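You operate a simulated robot arm through the tools that you are given. There is no shell and no other tool.

You run a simulated robot arm. Do the job below in one go: nothing can be reset, and whatever is moved stays where it is left.

TASK
Shut the feed valve, then bleed the air until the gauge reads zero.
Fine: bleed by the nozzle valve, shut it again, then turn the dial to 0.

It is judged by the outcome, as a careful person would: the job done as asked, and still so three seconds after it is handed in. It fails if anything else is knocked over, pushed out of place, dropped, spilled or broken.

THE ROBOT
A 7-joint arm with a two-finger parallel gripper, fixed in place. Base frame: the origin is at the foot of the arm, x ahead of it, y to its left, z up. Readings come in mm, degrees, newtons and seconds.
Its first joint turns from -132.0 to 132.0 degrees. Payload 3.91 kg.
The tool frame sits at the grasp point between the pads (the TCP): z along the fingers, y along the line on which they close. The tips reach 30 mm beyond it. Largest opening 110 mm; finger width 20, thickness 10; the body of the gripper, 48 by 112 mm, starts 55 mm behind the TCP.
Orientation is that of the tool frame in the base frame, as [roll, pitch, yaw] about the fixed x, y, z axes, in that order (R = Rz(yaw) Ry(pitch) Rx(roll)). With the fingers straight down and closing along the base's y, the tool's x points along the base's -x, its y along +y and its z along -z.

THE INTERFACE
- The arm moves only by the tool nudge_tool. Its arguments are lists of equal length, an entry for each row: "fingers": the opening, from 0 (shut) to 1 (fully open); "translation": the shift along the base's x, y, z in units of 25 mm (1.0 is 25 mm), a list of three; "dr": the turn, a rotation vector about the base's x, y, z in units of 4 degrees (1.0 is 4 degrees), a list of three. In form: {"fingers": [fingers, ...], "translation": [[tx, ty, tz], ...], "dr": [[rx, ry, rz], ...]}. A call has 1 to 20 rows; each row shifts and turns the commanded pose from where the row before left it. A call with a number of a shift or a turn outside -1 to 1 is refused whole. Each row takes 0.2 s and may step no farther than 50 mm and 8.6 degrees from the row before; otherwise, or with a gripper value out of range, the whole call is refused. A pose out of reach is approached as far as the arm can. The call stops where the force on the tool passes 40 N (or 10 N more than at its start, if that is more) or the arm is blocked; 0.2 s more then pass. Each finger travels about 108 mm/s and halts on what it meets, pressing with about 35 N; the grip force reading is that of the motor and also rises with nothing between the fingers. The clock runs only during rows and for 0.2 s after the last one: add rows that do not move to give the fingers time. The reply holds the time, the measured pose of the TCP, the force on the tool along the base axes, the opening and the grip force, in the units named above and with some noise, with the torque about the TCP (base axes, N m) and any sound that the robot's microphone picked up.
- Cameras (640 x 400 px; columns grow to the right, rows downward): "scene" is fixed at [49.6, 649.8, 1613.8]; the picture's right is [-0.04, -1.00, 0.00], its down [-0.81, 0.03, -0.58] and it looks along [0.58, -0.02, -0.81] (base axes); focal length 344 px, centre (320, 200). "wrist" rides on the gripper at [72, 17, -103] in the tool frame; the picture's right is [-0.23, 0.97, 0.00], its down [-0.76, -0.18, -0.62] and it looks along [-0.61, -0.14, 0.78] (tool axes); focal length 222 px, centre (320, 200). There is no depth. A picture from a camera that has moved, and an enlarged one, comes with that camera's place and axes in the base frame and with its lens.
- get_image(camera): a new picture of that camera. No time passes.
- inspect(camera, box): a new picture of the part [left, top, right, bottom] of that camera's present view, enlarged. No time passes.
- close_job(): hands the job in; it is judged then, once.

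Nothing tells you positions but the pictures and the camera data. Unless the task says otherwise, let go and move clear before handing in.

The tools are called after "Emit:" by a JSON object that holds its "op" and its "data". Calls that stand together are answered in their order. nudge_tool: Moves the arm, as the interface text tells. Its arguments: {"type":"object","properties":{"fingers":{"type":"array","items":{"type":"number"}},"translation":{"type":"array","items":{"type":"array","items":{"type":"number"}}},"dr":{"type":"array","items":{"type":"array","items":{"type":"number"}}}},"required":["fingers","translation","dr"]} The other tools are called the same way: get_image (camera) takes a picture; inspect (camera, box) takes an enlarged picture of a part of a camera's view; close_job () hands the job in.

At the start:

```text
time: 0.0
tool_pos: [378.0, 408.6, 1217.3]
tool_rot: [-180.0, 0.0, -180.0]
force: [-0.2, 0.4, 0.1]
wrist_torque: [0.04, 0.02, 0.02]
grip_width: 110.2
finger_force: 0.1
```

scene: 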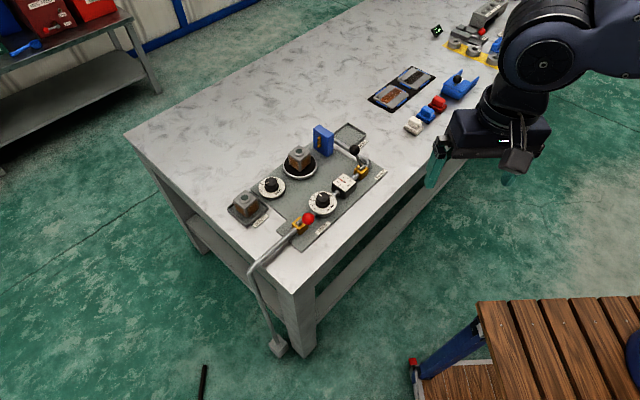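
wrist: 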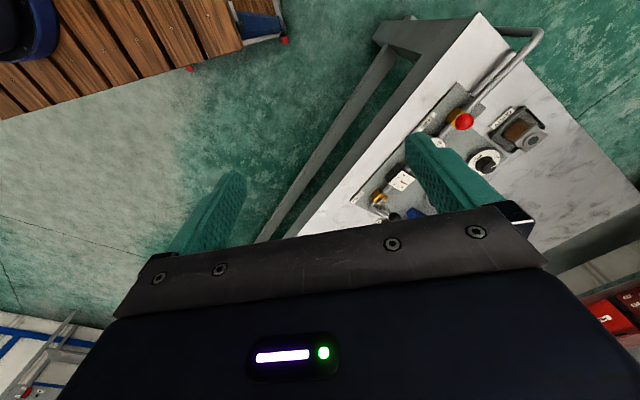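

I see a bench with a grey panel carrying valves, dials and a gauge. I'll look closer before moving.

Emit:
{"op": "inspect", "data": {"camera": "scene", "box": [220, 110, 400, 260]}}

Emit:
{"op": "inspect", "data": {"camera": "scene", "box": [270, 180, 350, 250]}}

Emit:
{"op": "inspect", "data": {"camera": "scene", "box": [320, 120, 400, 200]}}

Emit:
{"op": "inspect", "data": {"camera": "wrist", "box": [350, 60, 570, 230]}}

```text
2.67 times, centred on (310, 185) of scene
camera zoom: at [49.6, 649.8, 1613.8], right [-0.04, -1.0, 0.0], down [-0.81, 0.03, -0.58], along [0.58, -0.02, -0.81], focal length 918 px, centre (347, 240)
```

zoom: 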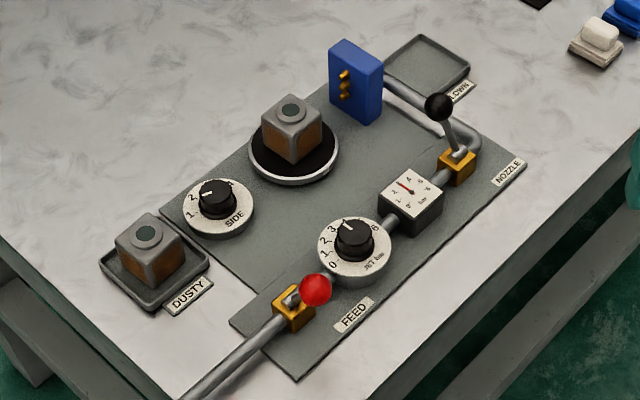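

```text
5.71 times, centred on (310, 215) of scene
camera zoom: at [49.6, 649.8, 1613.8], right [-0.04, -1.0, 0.0], down [-0.81, 0.03, -0.58], along [0.58, -0.02, -0.81], focal length 1968 px, centre (377, 114)
```

zoom: 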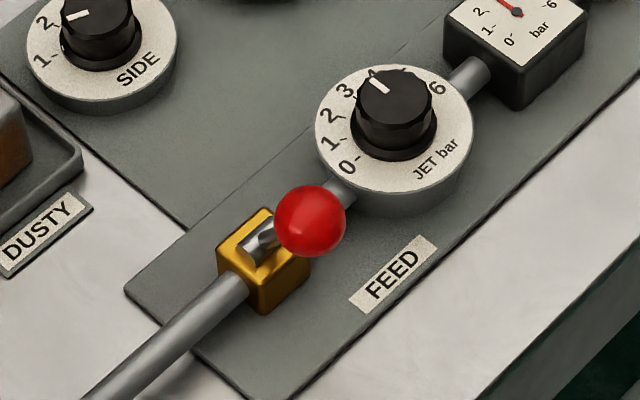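

```text
5.00 times, centred on (360, 160) of scene
camera zoom: at [49.6, 649.8, 1613.8], right [-0.04, -1.0, 0.0], down [-0.81, 0.03, -0.58], along [0.58, -0.02, -0.81], focal length 1722 px, centre (120, 400)
```

zoom: 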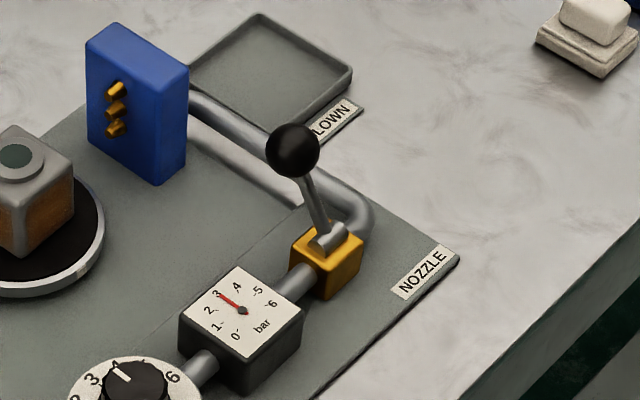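

```text
2.35 times, centred on (460, 145) of wrist
camera zoom: at [304.9, 424.9, 1320.9], right [0.23, 0.97, 0.0], down [0.76, -0.18, 0.62], along [0.61, -0.14, -0.78], focal length 523 px, centre (-9, 329)
```

zoom: 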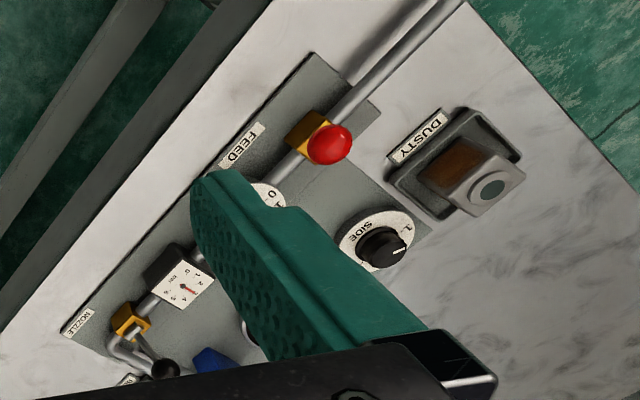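

Triangulating from both cameras, the red feed ball is near (517, 663, 885) and the black nozzle ball near (746, 525, 885). The pipe runs diagonally and the panel is at about z 800. Next I'll close the fingers, turn the tool to line up with the pipe, and come closer for a better look.

Emit:
{"op": "nudge_tool", "data": {"fingers": [0, 0, 0, 0, 0, 0, 0, 0, 0, 0, 0, 0], "translation": [[0.37, 0.26, -0.6], [0.37, 0.26, -0.6], [0.37, 0.26, -0.6], [0.37, 0.26, -0.6], [0.37, 0.26, -0.6], [0.37, 0.26, -0.6], [0.37, 0.26, -0.6], [0.37, 0.26, -0.6], [0.37, 0.26, -0.6], [0.37, 0.26, -0.6], [0.37, 0.26, -0.6], [0, 0, 0]], "dr": [[0, 0, 1], [0, 0, 1], [0, 0, 1], [0, 0, 1], [0, 0, 1], [0, 0, 1], [0, 0, 1], [0, 0, 1], [0, 0, 1], [0, 0, 1], [0, 0, 1], [0, 0, 0]]}}

Emit:
{"op": "get_image", "data": {"camera": "wrist"}}

Emit:
{"op": "get_image", "data": {"camera": "scene"}}

```text
time: 2.6
tool_pos: [479.6, 479.1, 1052.8]
tool_rot: [-179.9, 0.0, -135.9]
force: [0.0, -0.1, 0.0]
wrist_torque: [0.0, 0.0, 0.0]
grip_width: 0.1
finger_force: 34.9
```

```text
taken
camera wrist: at [414.8, 441.6, 1155.5], right [-0.51, 0.86, 0.0], down [0.67, 0.4, 0.62], along [0.53, 0.32, -0.78], focal length 222 px, centre (320, 200)
```

wrist: 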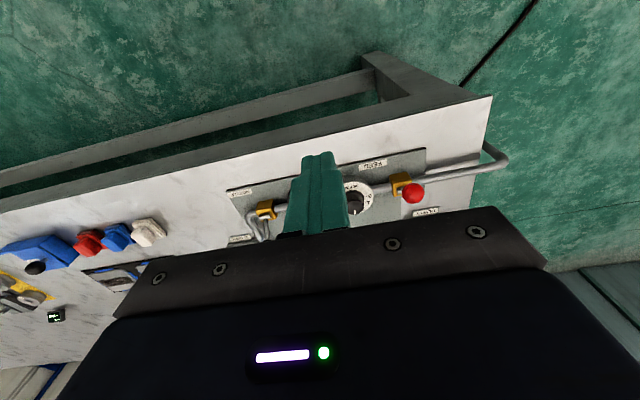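

```text
taken
```

scene: 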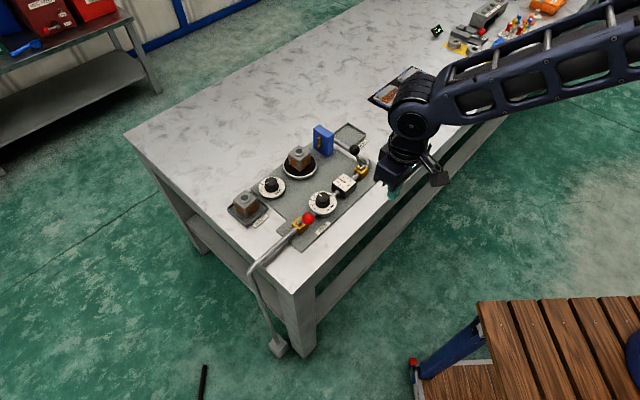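

The panel is visible in the wrist view, upside down. I'll zoom in on each valve.

Emit:
{"op": "inspect", "data": {"camera": "wrist", "box": [340, 150, 450, 225]}}

Emit:
{"op": "inspect", "data": {"camera": "wrist", "box": [220, 170, 300, 250]}}

```text
5.33 times, centred on (395, 188) of wrist
camera zoom: at [414.8, 441.6, 1155.5], right [-0.51, 0.86, 0.0], down [0.67, 0.4, 0.62], along [0.53, 0.32, -0.78], focal length 1185 px, centre (-80, 267)
```

zoom: 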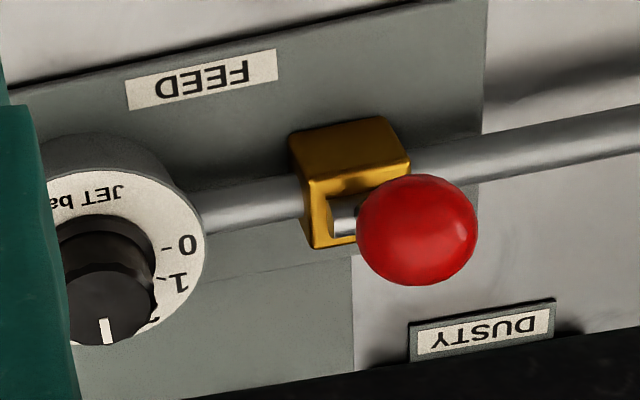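

```text
5.00 times, centred on (260, 210) of wrist
camera zoom: at [414.8, 441.6, 1155.5], right [-0.51, 0.86, 0.0], down [0.67, 0.4, 0.62], along [0.53, 0.32, -0.78], focal length 1111 px, centre (620, 150)
```

zoom: 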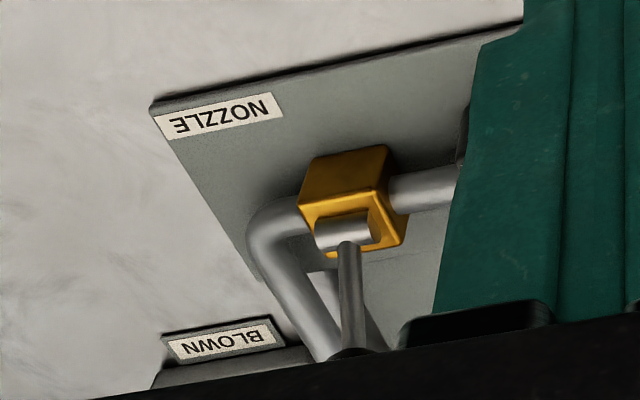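

The feed lever leans toward the front and the nozzle lever toward the back, and both swing across the pipe. With the gauge at 3, I take front as open and back as shut. I'll bring the closed fingers down in front of the red ball.

Emit:
{"op": "nudge_tool", "data": {"fingers": [0, 0, 0, 0, 0, 0, 0, 0], "translation": [[-0.04, 0.82, -0.87], [-0.04, 0.82, -0.87], [-0.04, 0.82, -0.87], [-0.04, 0.82, -0.87], [-0.04, 0.82, -0.87], [-0.04, 0.82, -0.87], [-0.04, 0.82, -0.87], [0, 0, 0]], "dr": [[0, 0, 0], [0, 0, 0], [0, 0, 0], [0, 0, 0], [0, 0, 0], [0, 0, 0], [0, 0, 0], [0, 0, 0]]}}

Emit:
{"op": "get_image", "data": {"camera": "wrist"}}

Emit:
{"op": "inspect", "data": {"camera": "scene", "box": [220, 110, 400, 260]}}

```text
time: 4.4
tool_pos: [472.8, 623.8, 899.0]
tool_rot: [-180.0, 0.0, -136.0]
force: [0.0, 0.4, 0.4]
wrist_torque: [0.01, 0.02, 0.0]
grip_width: 0.2
finger_force: 34.8
```

```text
taken
camera wrist: at [407.8, 585.4, 1002.3], right [-0.51, 0.86, 0.0], down [0.67, 0.4, 0.62], along [0.53, 0.32, -0.78], focal length 222 px, centre (320, 200)
```

wrist: 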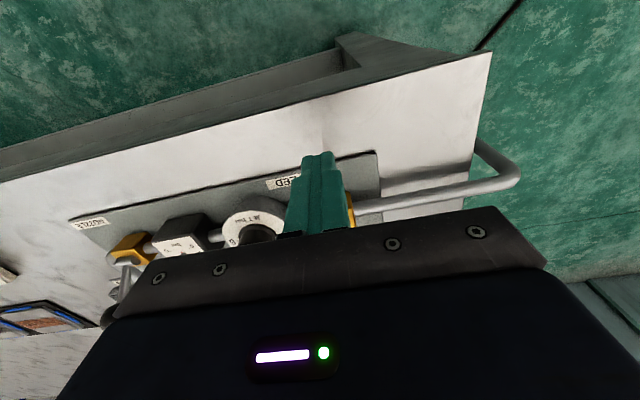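

```text
2.67 times, centred on (310, 185) of scene
camera zoom: at [49.6, 649.8, 1613.8], right [-0.04, -1.0, 0.0], down [-0.81, 0.03, -0.58], along [0.58, -0.02, -0.81], focal length 918 px, centre (347, 240)
```

zoom: 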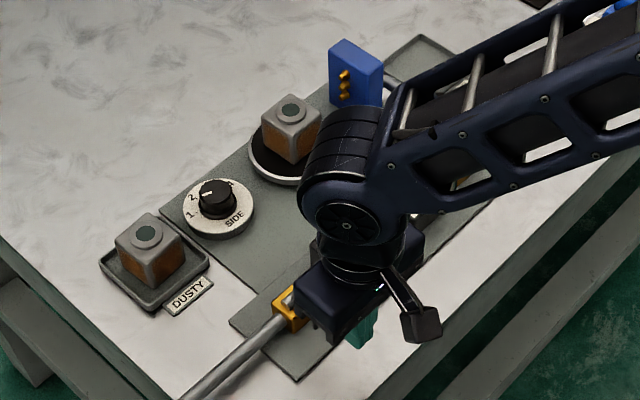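

The fingers are about 60 mm in front of the ball. I'll push across the pipe toward the back.

Emit:
{"op": "nudge_tool", "data": {"fingers": [0, 0, 0, 0, 0, 0, 0, 0, 0], "translation": [[0.287, 0.278, 0], [0.287, 0.278, 0], [0.287, 0.278, 0], [0.287, 0.278, 0], [0.287, 0.278, 0], [0.287, 0.278, 0], [0.287, 0.278, 0], [0.287, 0.278, 0], [0.287, 0.278, 0]], "dr": [[0, 0, 0], [0, 0, 0], [0, 0, 0], [0, 0, 0], [0, 0, 0], [0, 0, 0], [0, 0, 0], [0, 0, 0], [0, 0, 0]]}}

Emit:
{"op": "get_image", "data": {"camera": "wrist"}}

Emit:
{"op": "inspect", "data": {"camera": "scene", "box": [220, 110, 400, 260]}}

```text
time: 6.4
tool_pos: [535.9, 685.8, 900.4]
tool_rot: [-180.0, 0.1, -135.9]
force: [0.0, 0.5, 0.6]
wrist_torque: [0.02, -0.02, 0.0]
grip_width: 0.0
finger_force: 35.1
```

```text
taken
camera wrist: at [472.4, 647.8, 1003.5], right [-0.51, 0.86, 0.0], down [0.67, 0.4, 0.62], along [0.54, 0.32, -0.78], focal length 222 px, centre (320, 200)
```

wrist: 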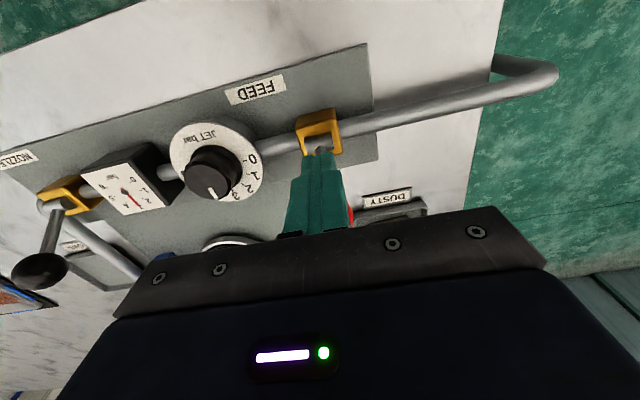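

```text
2.67 times, centred on (310, 185) of scene
camera zoom: at [49.6, 649.8, 1613.8], right [-0.04, -1.0, 0.0], down [-0.81, 0.03, -0.58], along [0.58, -0.02, -0.81], focal length 918 px, centre (347, 240)
```

zoom: 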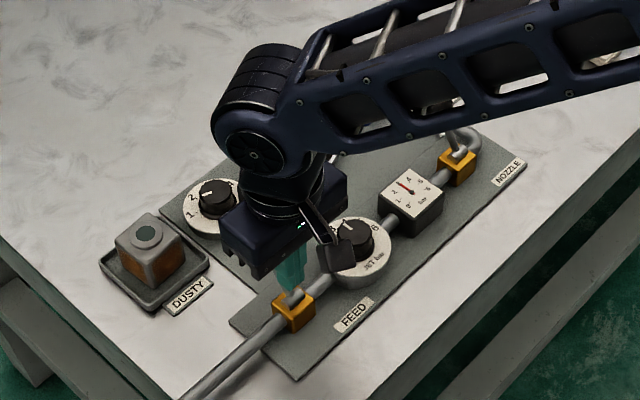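

The lever has moved past upright with little resistance. I'll push on in small steps until it meets its stop.

Emit:
{"op": "nudge_tool", "data": {"fingers": [0, 0, 0, 0, 0], "translation": [[0.1, 0.097, 0], [0.1, 0.097, 0], [0.1, 0.097, 0], [0.1, 0.097, 0], [0.1, 0.097, 0]], "dr": [[0, 0, 0], [0, 0, 0], [0, 0, 0], [0, 0, 0], [0, 0, 0]]}}

Emit:
{"op": "get_image", "data": {"camera": "wrist"}}

```text
time: 7.2
tool_pos: [540.9, 690.0, 900.7]
tool_rot: [-179.8, -0.5, -135.8]
force: [-9.4, -14.1, 14.6]
wrist_torque: [-0.37, 0.11, -0.01]
grip_width: 0.0
finger_force: 34.7
stopped in row 4: the force on the tool passed its limit at 47 N (the readings are from after the stop); the commanded pose is now the measured one
```

```text
taken
camera wrist: at [477.1, 652.7, 1003.6], right [-0.51, 0.86, 0.0], down [0.67, 0.41, 0.62], along [0.53, 0.31, -0.79], focal length 222 px, centre (320, 200)
```

wrist: 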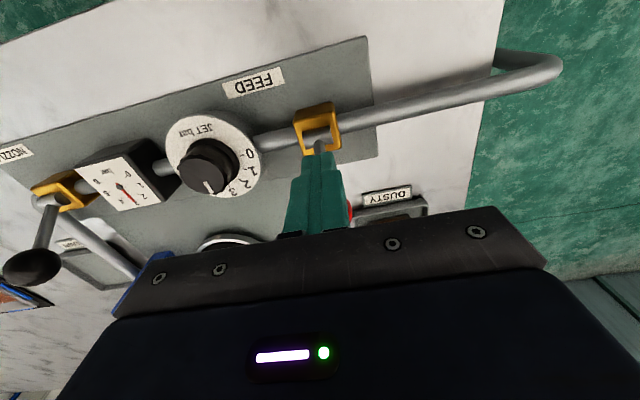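

The feed lever is now against its back stop. I'll back off, rise, and check the feed lever and gauge.

Emit:
{"op": "nudge_tool", "data": {"fingers": [0, 0, 0, 0, 0, 0, 0, 0], "translation": [[-0.5, -0.48, 0], [-0.5, -0.48, 0], [-0.3, -0.3, 0.8], [0.3, -0.6, 0.9], [0.3, -0.8, 0.9], [0.3, -0.9, 0.9], [0.3, -0.9, 0.5], [0, 0, 0]], "dr": [[0, 0, 0], [0, 0, 0], [0, 0, 0], [0, 0, 0], [0, 0, 0], [0, 0, 0], [0, 0, 0], [0, 0, 0]]}}

Emit:
{"op": "get_image", "data": {"camera": "wrist"}}

Emit:
{"op": "inspect", "data": {"camera": "scene", "box": [220, 110, 400, 260]}}

```text
time: 9.0
tool_pos: [539.1, 578.4, 1001.1]
tool_rot: [-180.0, -0.4, -136.0]
force: [1.0, 0.7, 0.0]
wrist_torque: [-0.03, 0.01, -0.03]
grip_width: 0.3
finger_force: 34.9
```

```text
taken
camera wrist: at [474.5, 541.0, 1102.9], right [-0.51, 0.86, 0.0], down [0.67, 0.41, 0.62], along [0.53, 0.32, -0.79], focal length 222 px, centre (320, 200)
```

wrist: 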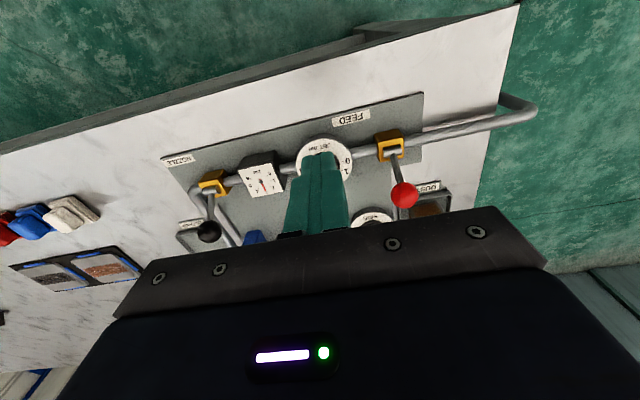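

```text
2.67 times, centred on (310, 185) of scene
camera zoom: at [49.6, 649.8, 1613.8], right [-0.04, -1.0, 0.0], down [-0.81, 0.03, -0.58], along [0.58, -0.02, -0.81], focal length 918 px, centre (347, 240)
```

zoom: 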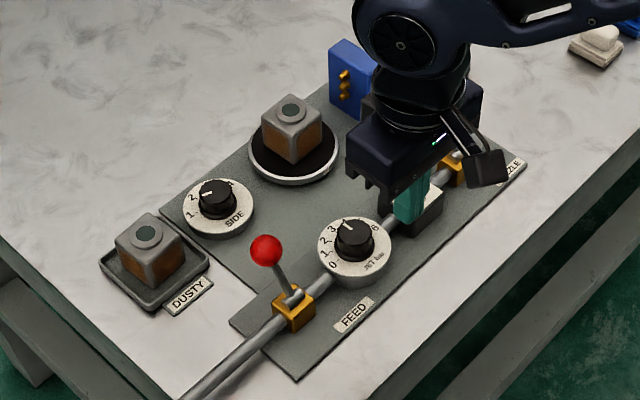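

Emit:
{"op": "inspect", "data": {"camera": "wrist", "box": [160, 140, 300, 260]}}

Emit:
{"op": "inspect", "data": {"camera": "wrist", "box": [350, 110, 450, 230]}}

```text
3.33 times, centred on (230, 200) of wrist
camera zoom: at [474.5, 541.0, 1102.9], right [-0.51, 0.86, 0.0], down [0.67, 0.41, 0.62], along [0.53, 0.32, -0.79], focal length 740 px, centre (620, 200)
```

zoom: 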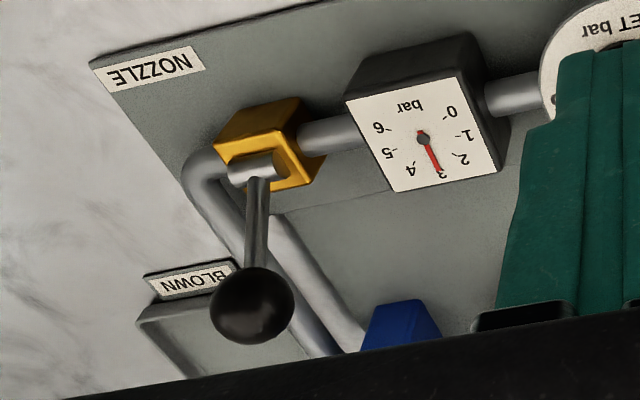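

```text
3.33 times, centred on (400, 170) of wrist
camera zoom: at [474.5, 541.0, 1102.9], right [-0.51, 0.86, 0.0], down [0.67, 0.41, 0.62], along [0.53, 0.32, -0.79], focal length 740 px, centre (53, 300)
```

zoom: 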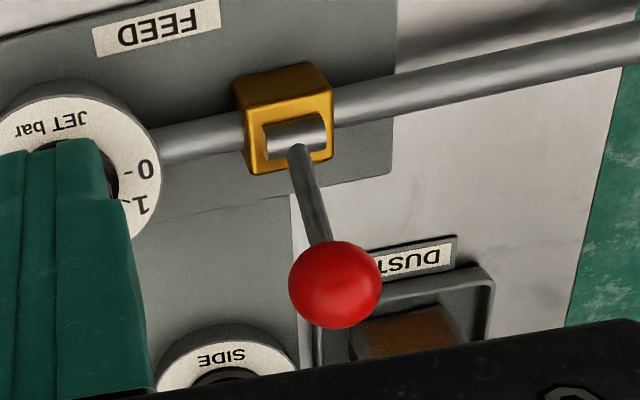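

Both levers now lean back, the gauge still reads 3, and the nozzle ball is confirmed near (747, 525.5, 885). I'll cross over at height to just behind it, keeping clear of the blue box.

Emit:
{"op": "nudge_tool", "data": {"fingers": [0, 0, 0, 0, 0, 0, 0, 0, 0, 0, 0], "translation": [[0.952, -0.095, 0], [0.952, -0.095, 0], [0.952, -0.095, 0], [0.952, -0.095, 0], [0.952, -0.095, 0], [0.952, -0.095, 0], [0.952, -0.095, 0], [0.952, -0.095, 0], [0.952, -0.095, 0], [0.952, -0.095, 0], [0, 0, 0]], "dr": [[0, 0, 0], [0, 0, 0], [0, 0, 0], [0, 0, 0], [0, 0, 0], [0, 0, 0], [0, 0, 0], [0, 0, 0], [0, 0, 0], [0, 0, 0], [0, 0, 0]]}}

Emit:
{"op": "get_image", "data": {"camera": "wrist"}}

Emit:
{"op": "inspect", "data": {"camera": "scene", "box": [280, 90, 420, 220]}}

```text
time: 11.4
tool_pos: [776.3, 555.6, 997.3]
tool_rot: [-179.8, -0.5, -135.9]
force: [-0.1, 0.3, -0.2]
wrist_torque: [-0.02, 0.0, 0.0]
grip_width: 0.0
finger_force: 34.9
```

```text
taken
camera wrist: at [712.8, 517.6, 1101.8], right [-0.51, 0.86, 0.0], down [0.67, 0.41, 0.62], along [0.53, 0.32, -0.79], focal length 222 px, centre (320, 200)
```

wrist: 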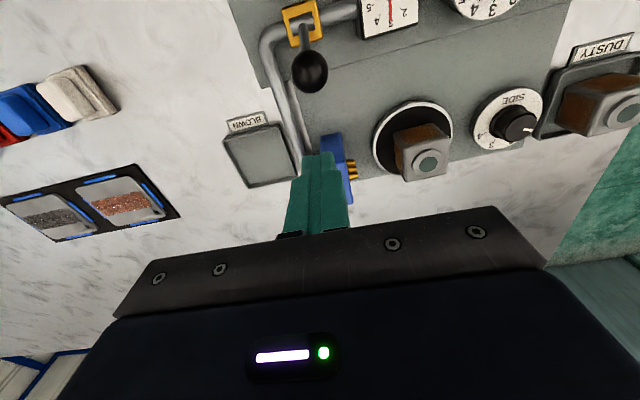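

```text
3.08 times, centred on (350, 155) of scene
camera zoom: at [49.6, 649.8, 1613.8], right [-0.04, -1.0, 0.0], down [-0.81, 0.03, -0.58], along [0.58, -0.02, -0.81], focal length 1060 px, centre (228, 338)
```

zoom: 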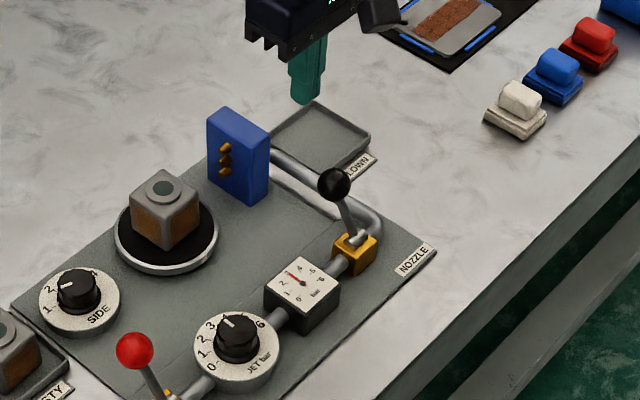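

The ball and box positions check out: fingertips about 16 mm behind the ball and about 30 mm short of the box. I'll go straight down.

Emit:
{"op": "nudge_tool", "data": {"fingers": [0, 0, 0, 0, 0, 0], "translation": [[0, 0, -0.8], [0, 0, -0.8], [0, 0, -0.8], [0, 0, -0.8], [0, 0, -0.7], [0, 0, 0]], "dr": [[0, 0, 0], [0, 0, 0], [0, 0, 0], [0, 0, 0], [0, 0, 0], [0, 0, 0]]}}

Emit:
{"op": "get_image", "data": {"camera": "wrist"}}

Emit:
{"op": "inspect", "data": {"camera": "scene", "box": [280, 90, 420, 220]}}

```text
time: 12.8
tool_pos: [777.1, 555.5, 901.6]
tool_rot: [-179.9, -0.4, -135.9]
force: [-0.4, -0.4, 0.7]
wrist_torque: [-0.01, -0.02, 0.02]
grip_width: 0.0
finger_force: 34.8
```

```text
taken
camera wrist: at [713.7, 517.2, 1005.1], right [-0.51, 0.86, 0.0], down [0.67, 0.41, 0.62], along [0.53, 0.32, -0.79], focal length 222 px, centre (320, 200)
```

wrist: 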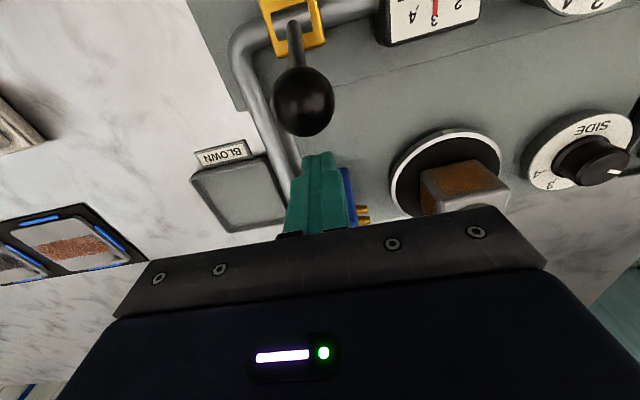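

```text
3.08 times, centred on (350, 155) of scene
camera zoom: at [49.6, 649.8, 1613.8], right [-0.04, -1.0, 0.0], down [-0.81, 0.03, -0.58], along [0.58, -0.02, -0.81], focal length 1060 px, centre (228, 338)
```

zoom: 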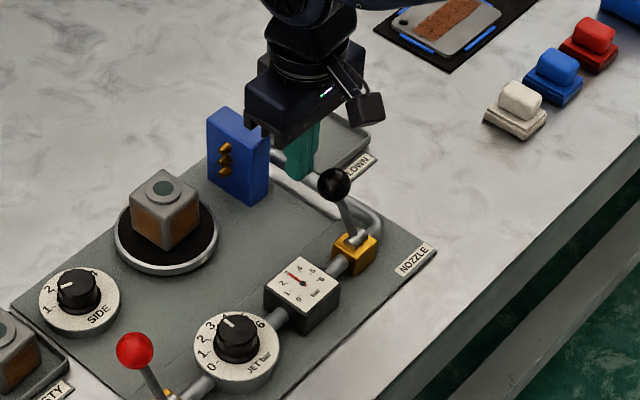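

I'm clear of the box. Now I'll push the nozzle lever toward the front to bleed the air.

Emit:
{"op": "nudge_tool", "data": {"fingers": [0, 0, 0, 0, 0, 0, 0, 0, 0, 0, 0, 0], "translation": [[-0.287, -0.278, 0], [-0.287, -0.278, 0], [-0.287, -0.278, 0], [-0.287, -0.278, 0], [-0.287, -0.278, 0], [-0.287, -0.278, 0], [-0.287, -0.278, 0], [-0.287, -0.278, 0], [-0.1, -0.097, 0], [-0.1, -0.097, 0], [-0.1, -0.097, 0], [-0.1, -0.097, 0]], "dr": [[0, 0, 0], [0, 0, 0], [0, 0, 0], [0, 0, 0], [0, 0, 0], [0, 0, 0], [0, 0, 0], [0, 0, 0], [0, 0, 0], [0, 0, 0], [0, 0, 0], [0, 0, 0]]}}

Emit:
{"op": "get_image", "data": {"camera": "wrist"}}

Emit:
{"op": "inspect", "data": {"camera": "scene", "box": [280, 90, 420, 220]}}

```text
time: 15.2
tool_pos: [717.3, 496.5, 903.5]
tool_rot: [-179.8, 0.2, -135.9]
force: [8.9, 8.9, -1.9]
wrist_torque: [0.06, -0.18, 0.0]
grip_width: 0.0
finger_force: 34.7
stopped in row 11: the force on the tool passed its limit at 46 N (the readings are from after the stop); the commanded pose is now the measured one
```

```text
taken
camera wrist: at [652.7, 457.4, 1006.9], right [-0.51, 0.86, 0.0], down [0.67, 0.4, 0.63], along [0.54, 0.32, -0.78], focal length 222 px, centre (320, 200)
```

wrist: 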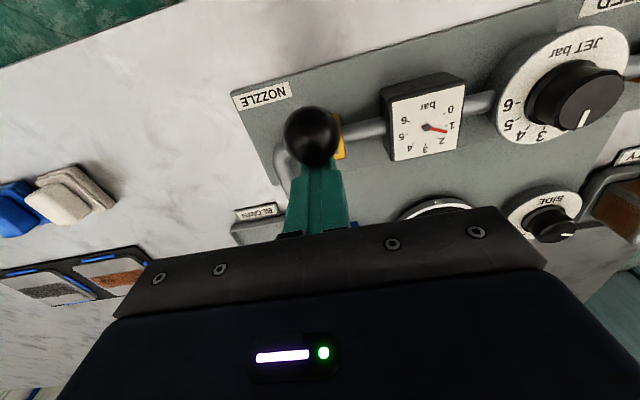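

```text
3.08 times, centred on (350, 155) of scene
camera zoom: at [49.6, 649.8, 1613.8], right [-0.04, -1.0, 0.0], down [-0.81, 0.03, -0.58], along [0.58, -0.02, -0.81], focal length 1060 px, centre (228, 338)
```

zoom: 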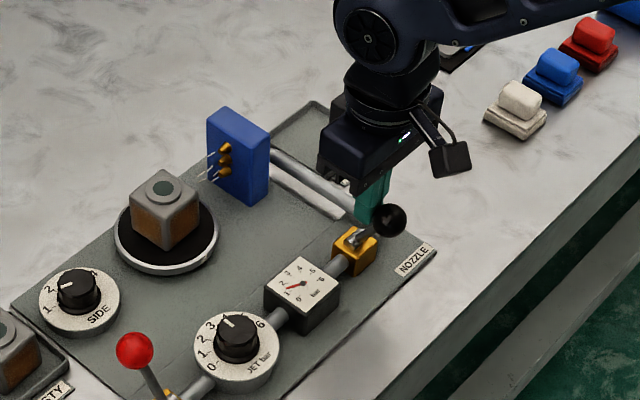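

The gauge is falling and the jets are blowing. I'll back off, rise clear, and wait while it bleeds down.

Emit:
{"op": "nudge_tool", "data": {"fingers": [0, 0, 0, 0, 0, 0, 0, 0, 0, 0, 0, 0], "translation": [[0.4, 0.39, 0], [0.4, 0.39, 0], [0, 0, 1], [0, 0, 1], [0, 0, 1], [0, 0, 0.8], [0, 0, 0], [0, 0, 0], [0, 0, 0], [0, 0, 0], [0, 0, 0], [0, 0, 0]], "dr": [[0, 0, 0], [0, 0, 0], [0, 0, 0], [0, 0, 0], [0, 0, 0], [0, 0, 0], [0, 0, 0], [0, 0, 0], [0, 0, 0], [0, 0, 0], [0, 0, 0], [0, 0, 0]]}}

Emit:
{"op": "get_image", "data": {"camera": "wrist"}}

Emit:
{"op": "inspect", "data": {"camera": "scene", "box": [320, 150, 380, 210]}}

```text
time: 17.8
tool_pos: [735.0, 516.2, 999.3]
tool_rot: [-179.9, 0.1, -135.9]
force: [0.7, 0.1, 0.0]
wrist_torque: [0.02, 0.02, 0.01]
grip_width: 0.0
finger_force: 35.0
```

```text
taken
camera wrist: at [671.6, 477.8, 1101.7], right [-0.51, 0.86, 0.0], down [0.67, 0.4, 0.62], along [0.54, 0.32, -0.78], focal length 222 px, centre (320, 200)
```

wrist: 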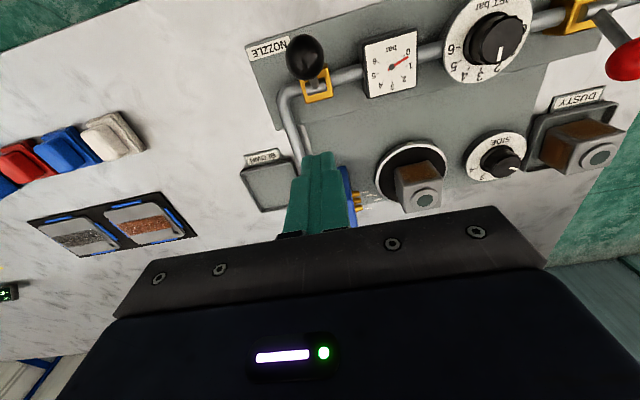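

```text
6.67 times, centred on (350, 180) of scene
camera zoom: at [49.6, 649.8, 1613.8], right [-0.04, -1.0, 0.0], down [-0.81, 0.03, -0.58], along [0.58, -0.02, -0.81], focal length 2296 px, centre (120, 333)
```

zoom: 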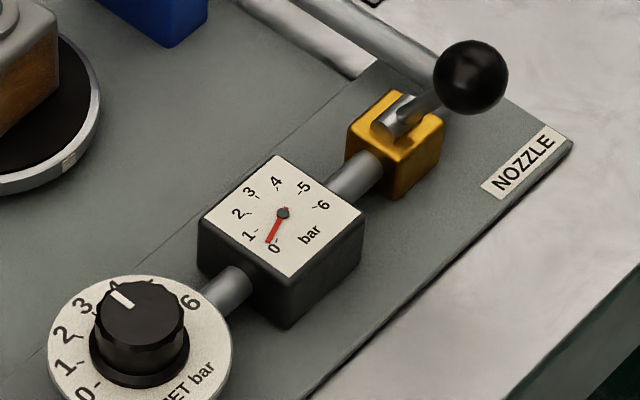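

The gauge is almost at 0. I'll move over to the front side of the nozzle ball, staying high, and give it more time.

Emit:
{"op": "nudge_tool", "data": {"fingers": [0, 0, 0, 0, 0, 0, 0, 0, 0, 0, 0, 0], "translation": [[-0.715, -0.714, 0], [-0.715, -0.714, 0], [-0.715, -0.714, 0], [-0.715, -0.714, 0], [0, 0, 0], [0, 0, 0], [0, 0, 0], [0, 0, 0], [0, 0, 0], [0, 0, 0], [0, 0, 0], [0, 0, 0]], "dr": [[0, 0, 0], [0, 0, 0], [0, 0, 0], [0, 0, 0], [0, 0, 0], [0, 0, 0], [0, 0, 0], [0, 0, 0], [0, 0, 0], [0, 0, 0], [0, 0, 0], [0, 0, 0]]}}

Emit:
{"op": "get_image", "data": {"camera": "wrist"}}

Emit:
{"op": "inspect", "data": {"camera": "scene", "box": [290, 130, 380, 210]}}

```text
time: 20.4
tool_pos: [665.6, 442.5, 1000.9]
tool_rot: [-180.0, 0.1, -135.9]
force: [-0.6, 0.0, 0.5]
wrist_torque: [0.0, -0.03, 0.03]
grip_width: 0.0
finger_force: 35.1
```

```text
taken
camera wrist: at [601.2, 404.3, 1102.8], right [-0.51, 0.86, 0.0], down [0.67, 0.4, 0.62], along [0.54, 0.32, -0.78], focal length 222 px, centre (320, 200)
```

wrist: 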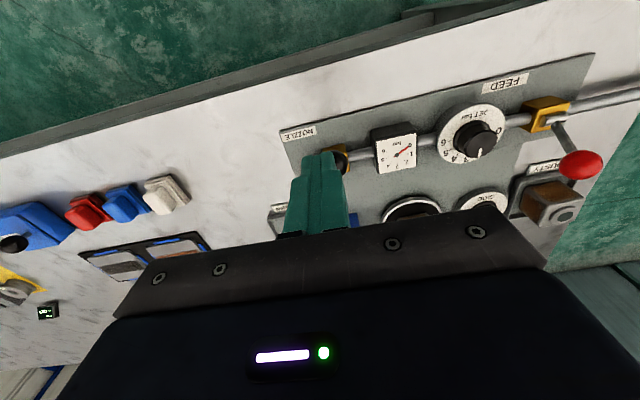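

```text
5.00 times, centred on (335, 170) of scene
camera zoom: at [49.6, 649.8, 1613.8], right [-0.04, -1.0, 0.0], down [-0.81, 0.03, -0.58], along [0.58, -0.02, -0.81], focal length 1722 px, centre (245, 350)
```

zoom: 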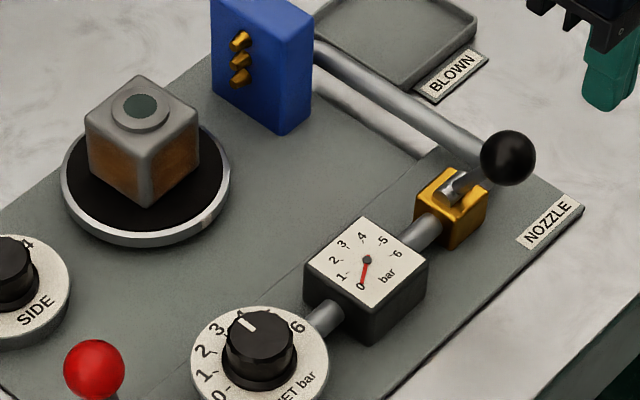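

The needle looks to be on 0 and the jets have stopped. I'll descend in front of the nozzle ball, which adds time, and check the gauge again before shutting.

Emit:
{"op": "nudge_tool", "data": {"fingers": [0, 0, 0, 0, 0, 0, 0, 0, 0, 0, 0, 0], "translation": [[0, 0, -0.8], [0, 0, -0.8], [0, 0, -0.8], [0, 0, -0.8], [0, 0, -0.8], [0, 0, 0], [0, 0, 0], [0, 0, 0], [0, 0, 0], [0, 0, 0], [0, 0, 0], [0, 0, 0]], "dr": [[0, 0, 0], [0, 0, 0], [0, 0, 0], [0, 0, 0], [0, 0, 0], [0, 0, 0], [0, 0, 0], [0, 0, 0], [0, 0, 0], [0, 0, 0], [0, 0, 0], [0, 0, 0]]}}

Emit:
{"op": "inspect", "data": {"camera": "wrist", "box": [270, 100, 490, 240]}}

Emit:
{"op": "inspect", "data": {"camera": "scene", "box": [325, 165, 365, 205]}}

Emit:
{"op": "inspect", "data": {"camera": "scene", "box": [290, 130, 400, 210]}}

```text
time: 23.0
tool_pos: [665.0, 443.0, 898.8]
tool_rot: [-179.8, 0.1, -135.9]
force: [-0.5, 0.5, 0.4]
wrist_torque: [0.02, -0.01, -0.01]
grip_width: 0.1
finger_force: 35.2
```

```text
2.86 times, centred on (380, 170) of wrist
camera zoom: at [600.3, 404.6, 1001.9], right [-0.51, 0.86, 0.0], down [0.67, 0.4, 0.62], along [0.54, 0.32, -0.78], focal length 635 px, centre (149, 286)
```

zoom: 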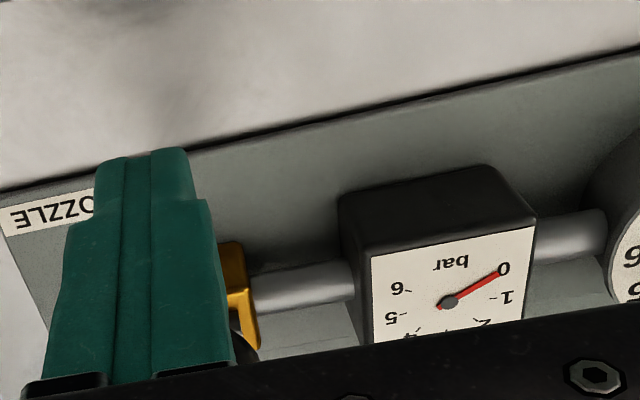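

```text
10.00 times, centred on (345, 185) of scene
camera zoom: at [49.6, 649.8, 1613.8], right [-0.04, -1.0, 0.0], down [-0.81, 0.03, -0.58], along [0.58, -0.02, -0.81], focal length 3443 px, centre (70, 350)
```

zoom: 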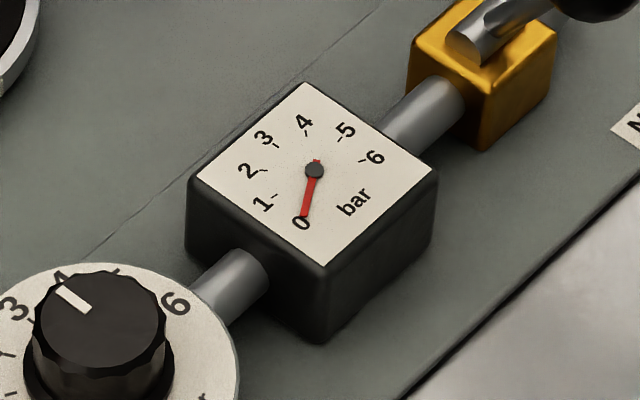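

```text
5.00 times, centred on (345, 170) of scene
camera zoom: at [49.6, 649.8, 1613.8], right [-0.04, -1.0, 0.0], down [-0.81, 0.03, -0.58], along [0.58, -0.02, -0.81], focal length 1722 px, centre (195, 350)
```

zoom: 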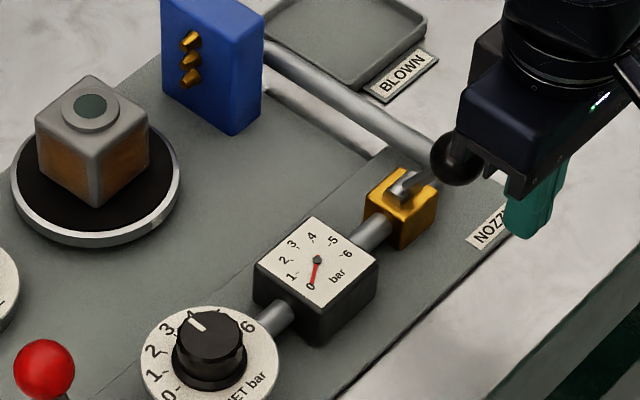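

The gauge reads zero. Now I'll push the nozzle lever back to shut.

Emit:
{"op": "nudge_tool", "data": {"fingers": [0, 0, 0, 0, 0, 0, 0, 0, 0, 0, 0, 0, 0], "translation": [[0.287, 0.278, 0], [0.287, 0.278, 0], [0.287, 0.278, 0], [0.287, 0.278, 0], [0.287, 0.278, 0], [0.287, 0.278, 0], [0.287, 0.278, 0], [0.2, 0.194, 0], [0.1, 0.097, 0], [0.1, 0.097, 0], [0.1, 0.097, 0], [0.1, 0.097, 0], [0.1, 0.097, 0]], "dr": [[0, 0, 0], [0, 0, 0], [0, 0, 0], [0, 0, 0], [0, 0, 0], [0, 0, 0], [0, 0, 0], [0, 0, 0], [0, 0, 0], [0, 0, 0], [0, 0, 0], [0, 0, 0], [0, 0, 0]]}}

Emit:
{"op": "get_image", "data": {"camera": "wrist"}}

Emit:
{"op": "inspect", "data": {"camera": "scene", "box": [280, 90, 420, 220]}}

```text
time: 25.5
tool_pos: [726.7, 504.8, 898.8]
tool_rot: [-179.8, -0.4, -135.9]
force: [-11.4, -14.1, 15.4]
wrist_torque: [-0.28, 0.3, -0.02]
grip_width: 0.0
finger_force: 35.1
stopped in row 12: the force on the tool passed its limit at 47 N (the readings are from after the stop); the commanded pose is now the measured one
```

```text
taken
camera wrist: at [662.7, 466.4, 1002.7], right [-0.51, 0.86, 0.0], down [0.67, 0.41, 0.62], along [0.53, 0.32, -0.79], focal length 222 px, centre (320, 200)
```

wrist: 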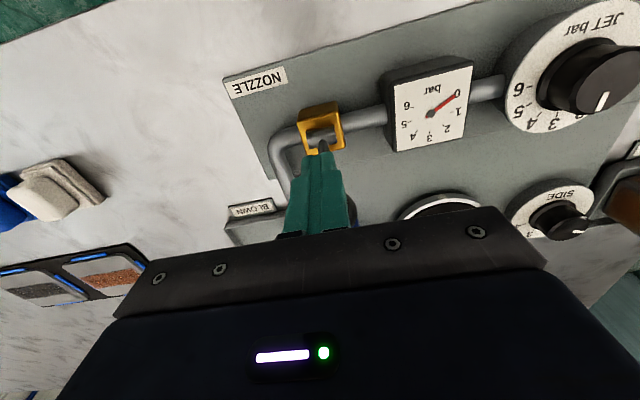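

```text
3.08 times, centred on (350, 155) of scene
camera zoom: at [49.6, 649.8, 1613.8], right [-0.04, -1.0, 0.0], down [-0.81, 0.03, -0.58], along [0.58, -0.02, -0.81], focal length 1060 px, centre (228, 338)
```

zoom: 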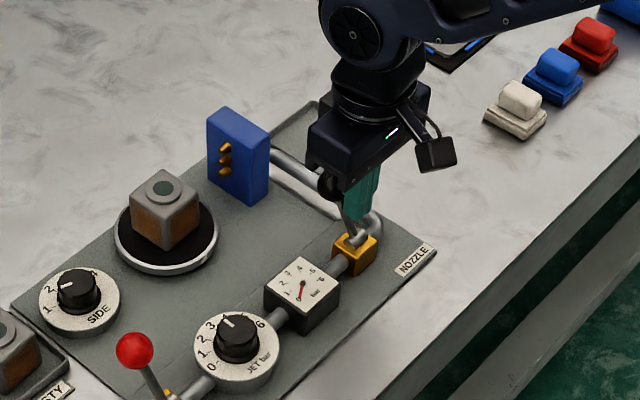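

The nozzle lever is back against its stop and the gauge stays at 0. I'll retreat and place the camera straight above the JET dial to read it.

Emit:
{"op": "nudge_tool", "data": {"fingers": [0, 0, 0, 0, 0, 0, 0, 0, 0, 0, 0, 0, 0, 0], "translation": [[-0.5, -0.48, 0], [-0.5, -0.48, 0], [0, 0, 1], [0, 0, 1], [0, 0, 1], [0, 0, 1], [-0.17, 1, 0], [-0.17, 1, 0], [-0.17, 1, 0], [-0.17, 1, 0], [-0.17, 1, 0], [-0.17, 1, 0], [-0.17, 1, 0], [0, 0, 0]], "dr": [[0, 0, 0], [0, 0, 0], [0, 0, 0], [0, 0, 0], [0, 0, 0], [0, 0, 0], [0, 0, 0], [0, 0, 0], [0, 0, 0], [0, 0, 0], [0, 0, 0], [0, 0, 0], [0, 0, 0], [0, 0, 0]]}}

Emit:
{"op": "get_image", "data": {"camera": "wrist"}}

Emit:
{"op": "inspect", "data": {"camera": "wrist", "box": [260, 0, 380, 80]}}

Emit:
{"op": "inspect", "data": {"camera": "scene", "box": [280, 90, 420, 220]}}

```text
time: 28.5
tool_pos: [673.1, 654.9, 998.1]
tool_rot: [-179.9, -0.3, -136.0]
force: [0.1, 0.2, -0.6]
wrist_torque: [0.01, 0.03, 0.02]
grip_width: 0.0
finger_force: 35.0
```

```text
taken
camera wrist: at [609.0, 617.8, 1101.1], right [-0.51, 0.86, 0.0], down [0.67, 0.41, 0.62], along [0.53, 0.32, -0.79], focal length 222 px, centre (320, 200)
```

wrist: 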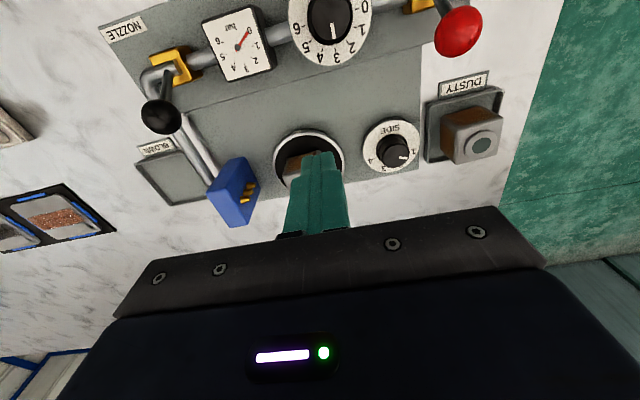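

```text
5.00 times, centred on (320, 40) of wrist
camera zoom: at [609.0, 617.8, 1101.1], right [-0.51, 0.86, 0.0], down [0.67, 0.41, 0.62], along [0.53, 0.32, -0.79], focal length 1111 px, centre (320, 1000)
```

zoom: 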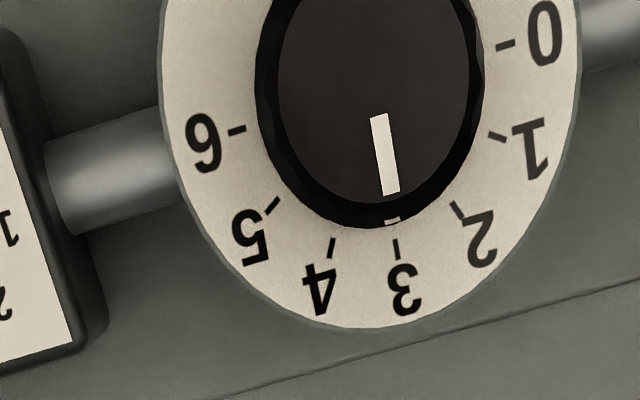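

```text
3.08 times, centred on (350, 155) of scene
camera zoom: at [49.6, 649.8, 1613.8], right [-0.04, -1.0, 0.0], down [-0.81, 0.03, -0.58], along [0.58, -0.02, -0.81], focal length 1060 px, centre (228, 338)
```

zoom: 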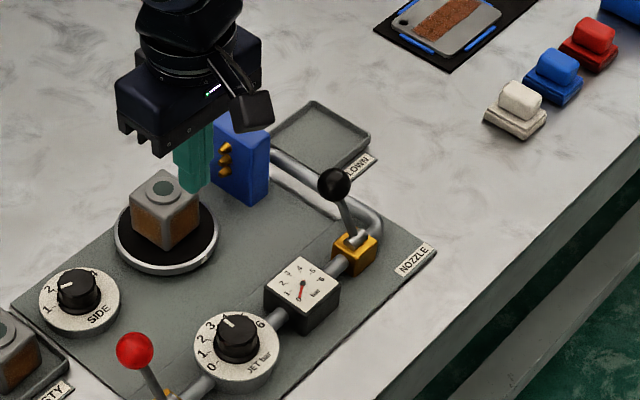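

The pointer is at 3, and the ticks show 0 lies 90° counter-clockwise from it seen from above. The dial centre is about (600, 622), with the knob top near z 862. I'll move above it, pre-turn the tool −45° and half open the fingers.

Emit:
{"op": "nudge_tool", "data": {"fingers": [0.5, 0.5, 0.5, 0.5, 0.5, 0.5, 0.5, 0.5, 0.5, 0.5, 0.5, 0.5, 0.5, 0.5, 0.5, 0.5, 0.5], "translation": [[-0.243, -0.11, 0], [-0.243, -0.11, 0], [-0.243, -0.11, 0], [-0.243, -0.11, 0], [-0.243, -0.11, 0], [-0.243, -0.11, 0], [-0.243, -0.11, 0], [-0.243, -0.11, 0], [-0.243, -0.11, 0], [-0.243, -0.11, 0], [-0.243, -0.11, 0], [-0.243, -0.11, 0], [0, 0, -0.9], [0, 0, -0.9], [0, 0, -0.9], [0, 0, -0.9], [0, 0, 0]], "dr": [[0, 0, -0.9375], [0, 0, -0.9375], [0, 0, -0.9375], [0, 0, -0.9375], [0, 0, -0.9375], [0, 0, -0.9375], [0, 0, -0.9375], [0, 0, -0.9375], [0, 0, -0.9375], [0, 0, -0.9375], [0, 0, -0.9375], [0, 0, -0.9375], [0, 0, 0], [0, 0, 0], [0, 0, 0], [0, 0, 0], [0, 0, 0]]}}

Emit:
{"op": "get_image", "data": {"camera": "wrist"}}

Emit:
{"op": "inspect", "data": {"camera": "scene", "box": [270, 140, 390, 240]}}

```text
time: 32.1
tool_pos: [600.1, 621.2, 908.3]
tool_rot: [-179.9, -0.2, 179.0]
force: [0.6, -0.2, -0.1]
wrist_torque: [-0.01, 0.04, -0.02]
grip_width: 55.1
finger_force: 0.1
```

```text
taken
camera wrist: at [528.0, 639.5, 1010.3], right [0.24, 0.97, 0.0], down [0.76, -0.19, 0.62], along [0.6, -0.15, -0.79], focal length 222 px, centre (320, 200)
```

wrist: 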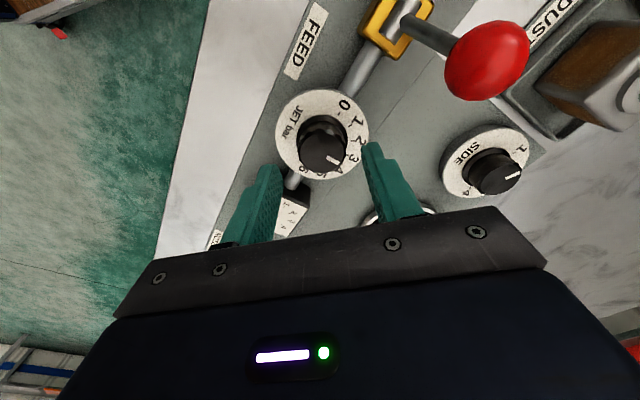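

```text
4.00 times, centred on (330, 190) of scene
camera zoom: at [49.6, 649.8, 1613.8], right [-0.04, -1.0, 0.0], down [-0.81, 0.03, -0.58], along [0.58, -0.02, -0.81], focal length 1377 px, centre (280, 240)
```

zoom: 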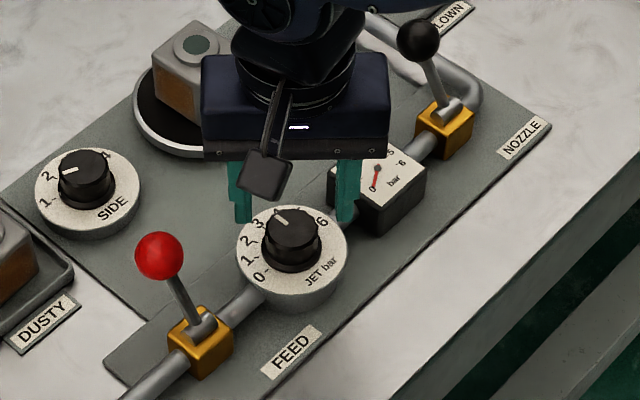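

Emit:
{"op": "inspect", "data": {"camera": "wrist", "box": [260, 80, 400, 180]}}

```text
4.00 times, centred on (330, 130) of wrist
camera zoom: at [528.0, 639.5, 1010.3], right [0.24, 0.97, 0.0], down [0.76, -0.19, 0.62], along [0.6, -0.15, -0.79], focal length 888 px, centre (280, 480)
```

zoom: 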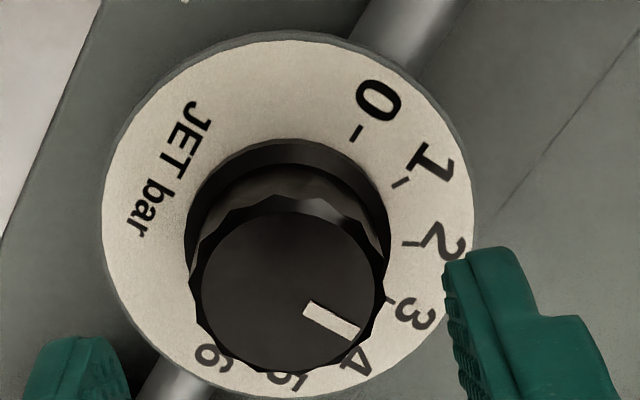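

The knob sits between the fingers. I'll lower around it and close.

Emit:
{"op": "nudge_tool", "data": {"fingers": [0.5, 0.5, 0.5, 0.5, 0.25, 0, 0, 0], "translation": [[-0.01, 0.03, -0.5], [0, 0.03, -0.5], [0, 0, -0.36], [0, 0, 0], [0, 0, 0], [0, 0, 0], [0, 0, 0], [0, 0, 0]], "dr": [[0, 0, 0], [0, 0, 0], [0, 0, 0], [0, 0, 0], [0, 0, 0], [0, 0, 0], [0, 0, 0], [0, 0, 0]]}}

Emit:
{"op": "get_image", "data": {"camera": "wrist"}}

Emit:
{"op": "inspect", "data": {"camera": "scene", "box": [270, 140, 390, 240]}}

```text
time: 33.9
tool_pos: [600.5, 622.1, 874.5]
tool_rot: [-179.8, -0.2, 178.9]
force: [-2.3, -8.7, -2.5]
wrist_torque: [-0.04, -0.06, 0.02]
grip_width: 35.2
finger_force: 45.2
```

```text
taken
camera wrist: at [528.8, 640.8, 977.4], right [0.24, 0.97, 0.0], down [0.76, -0.19, 0.62], along [0.6, -0.15, -0.79], focal length 222 px, centre (320, 200)
```

wrist: 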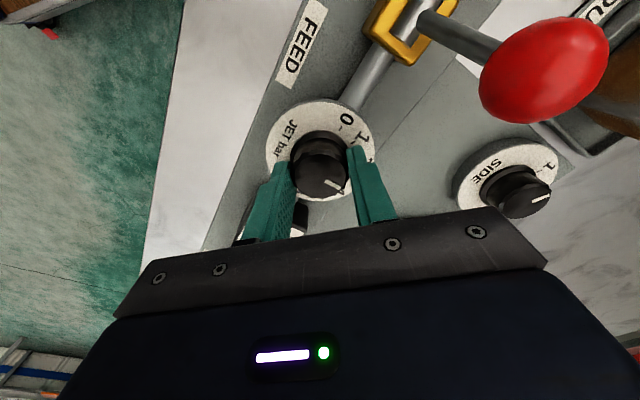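

```text
4.00 times, centred on (330, 190) of scene
camera zoom: at [49.6, 649.8, 1613.8], right [-0.04, -1.0, 0.0], down [-0.81, 0.03, -0.58], along [0.58, -0.02, -0.81], focal length 1377 px, centre (280, 240)
```

zoom: 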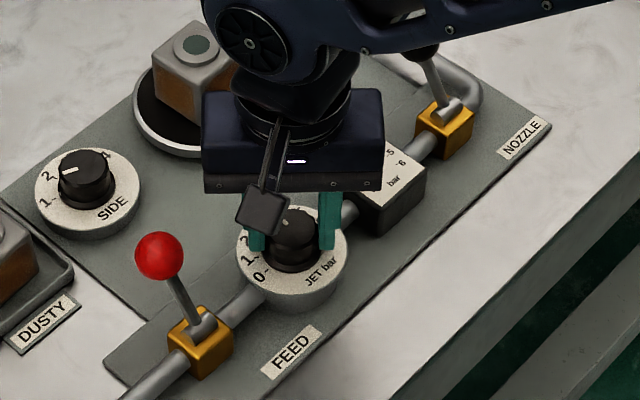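

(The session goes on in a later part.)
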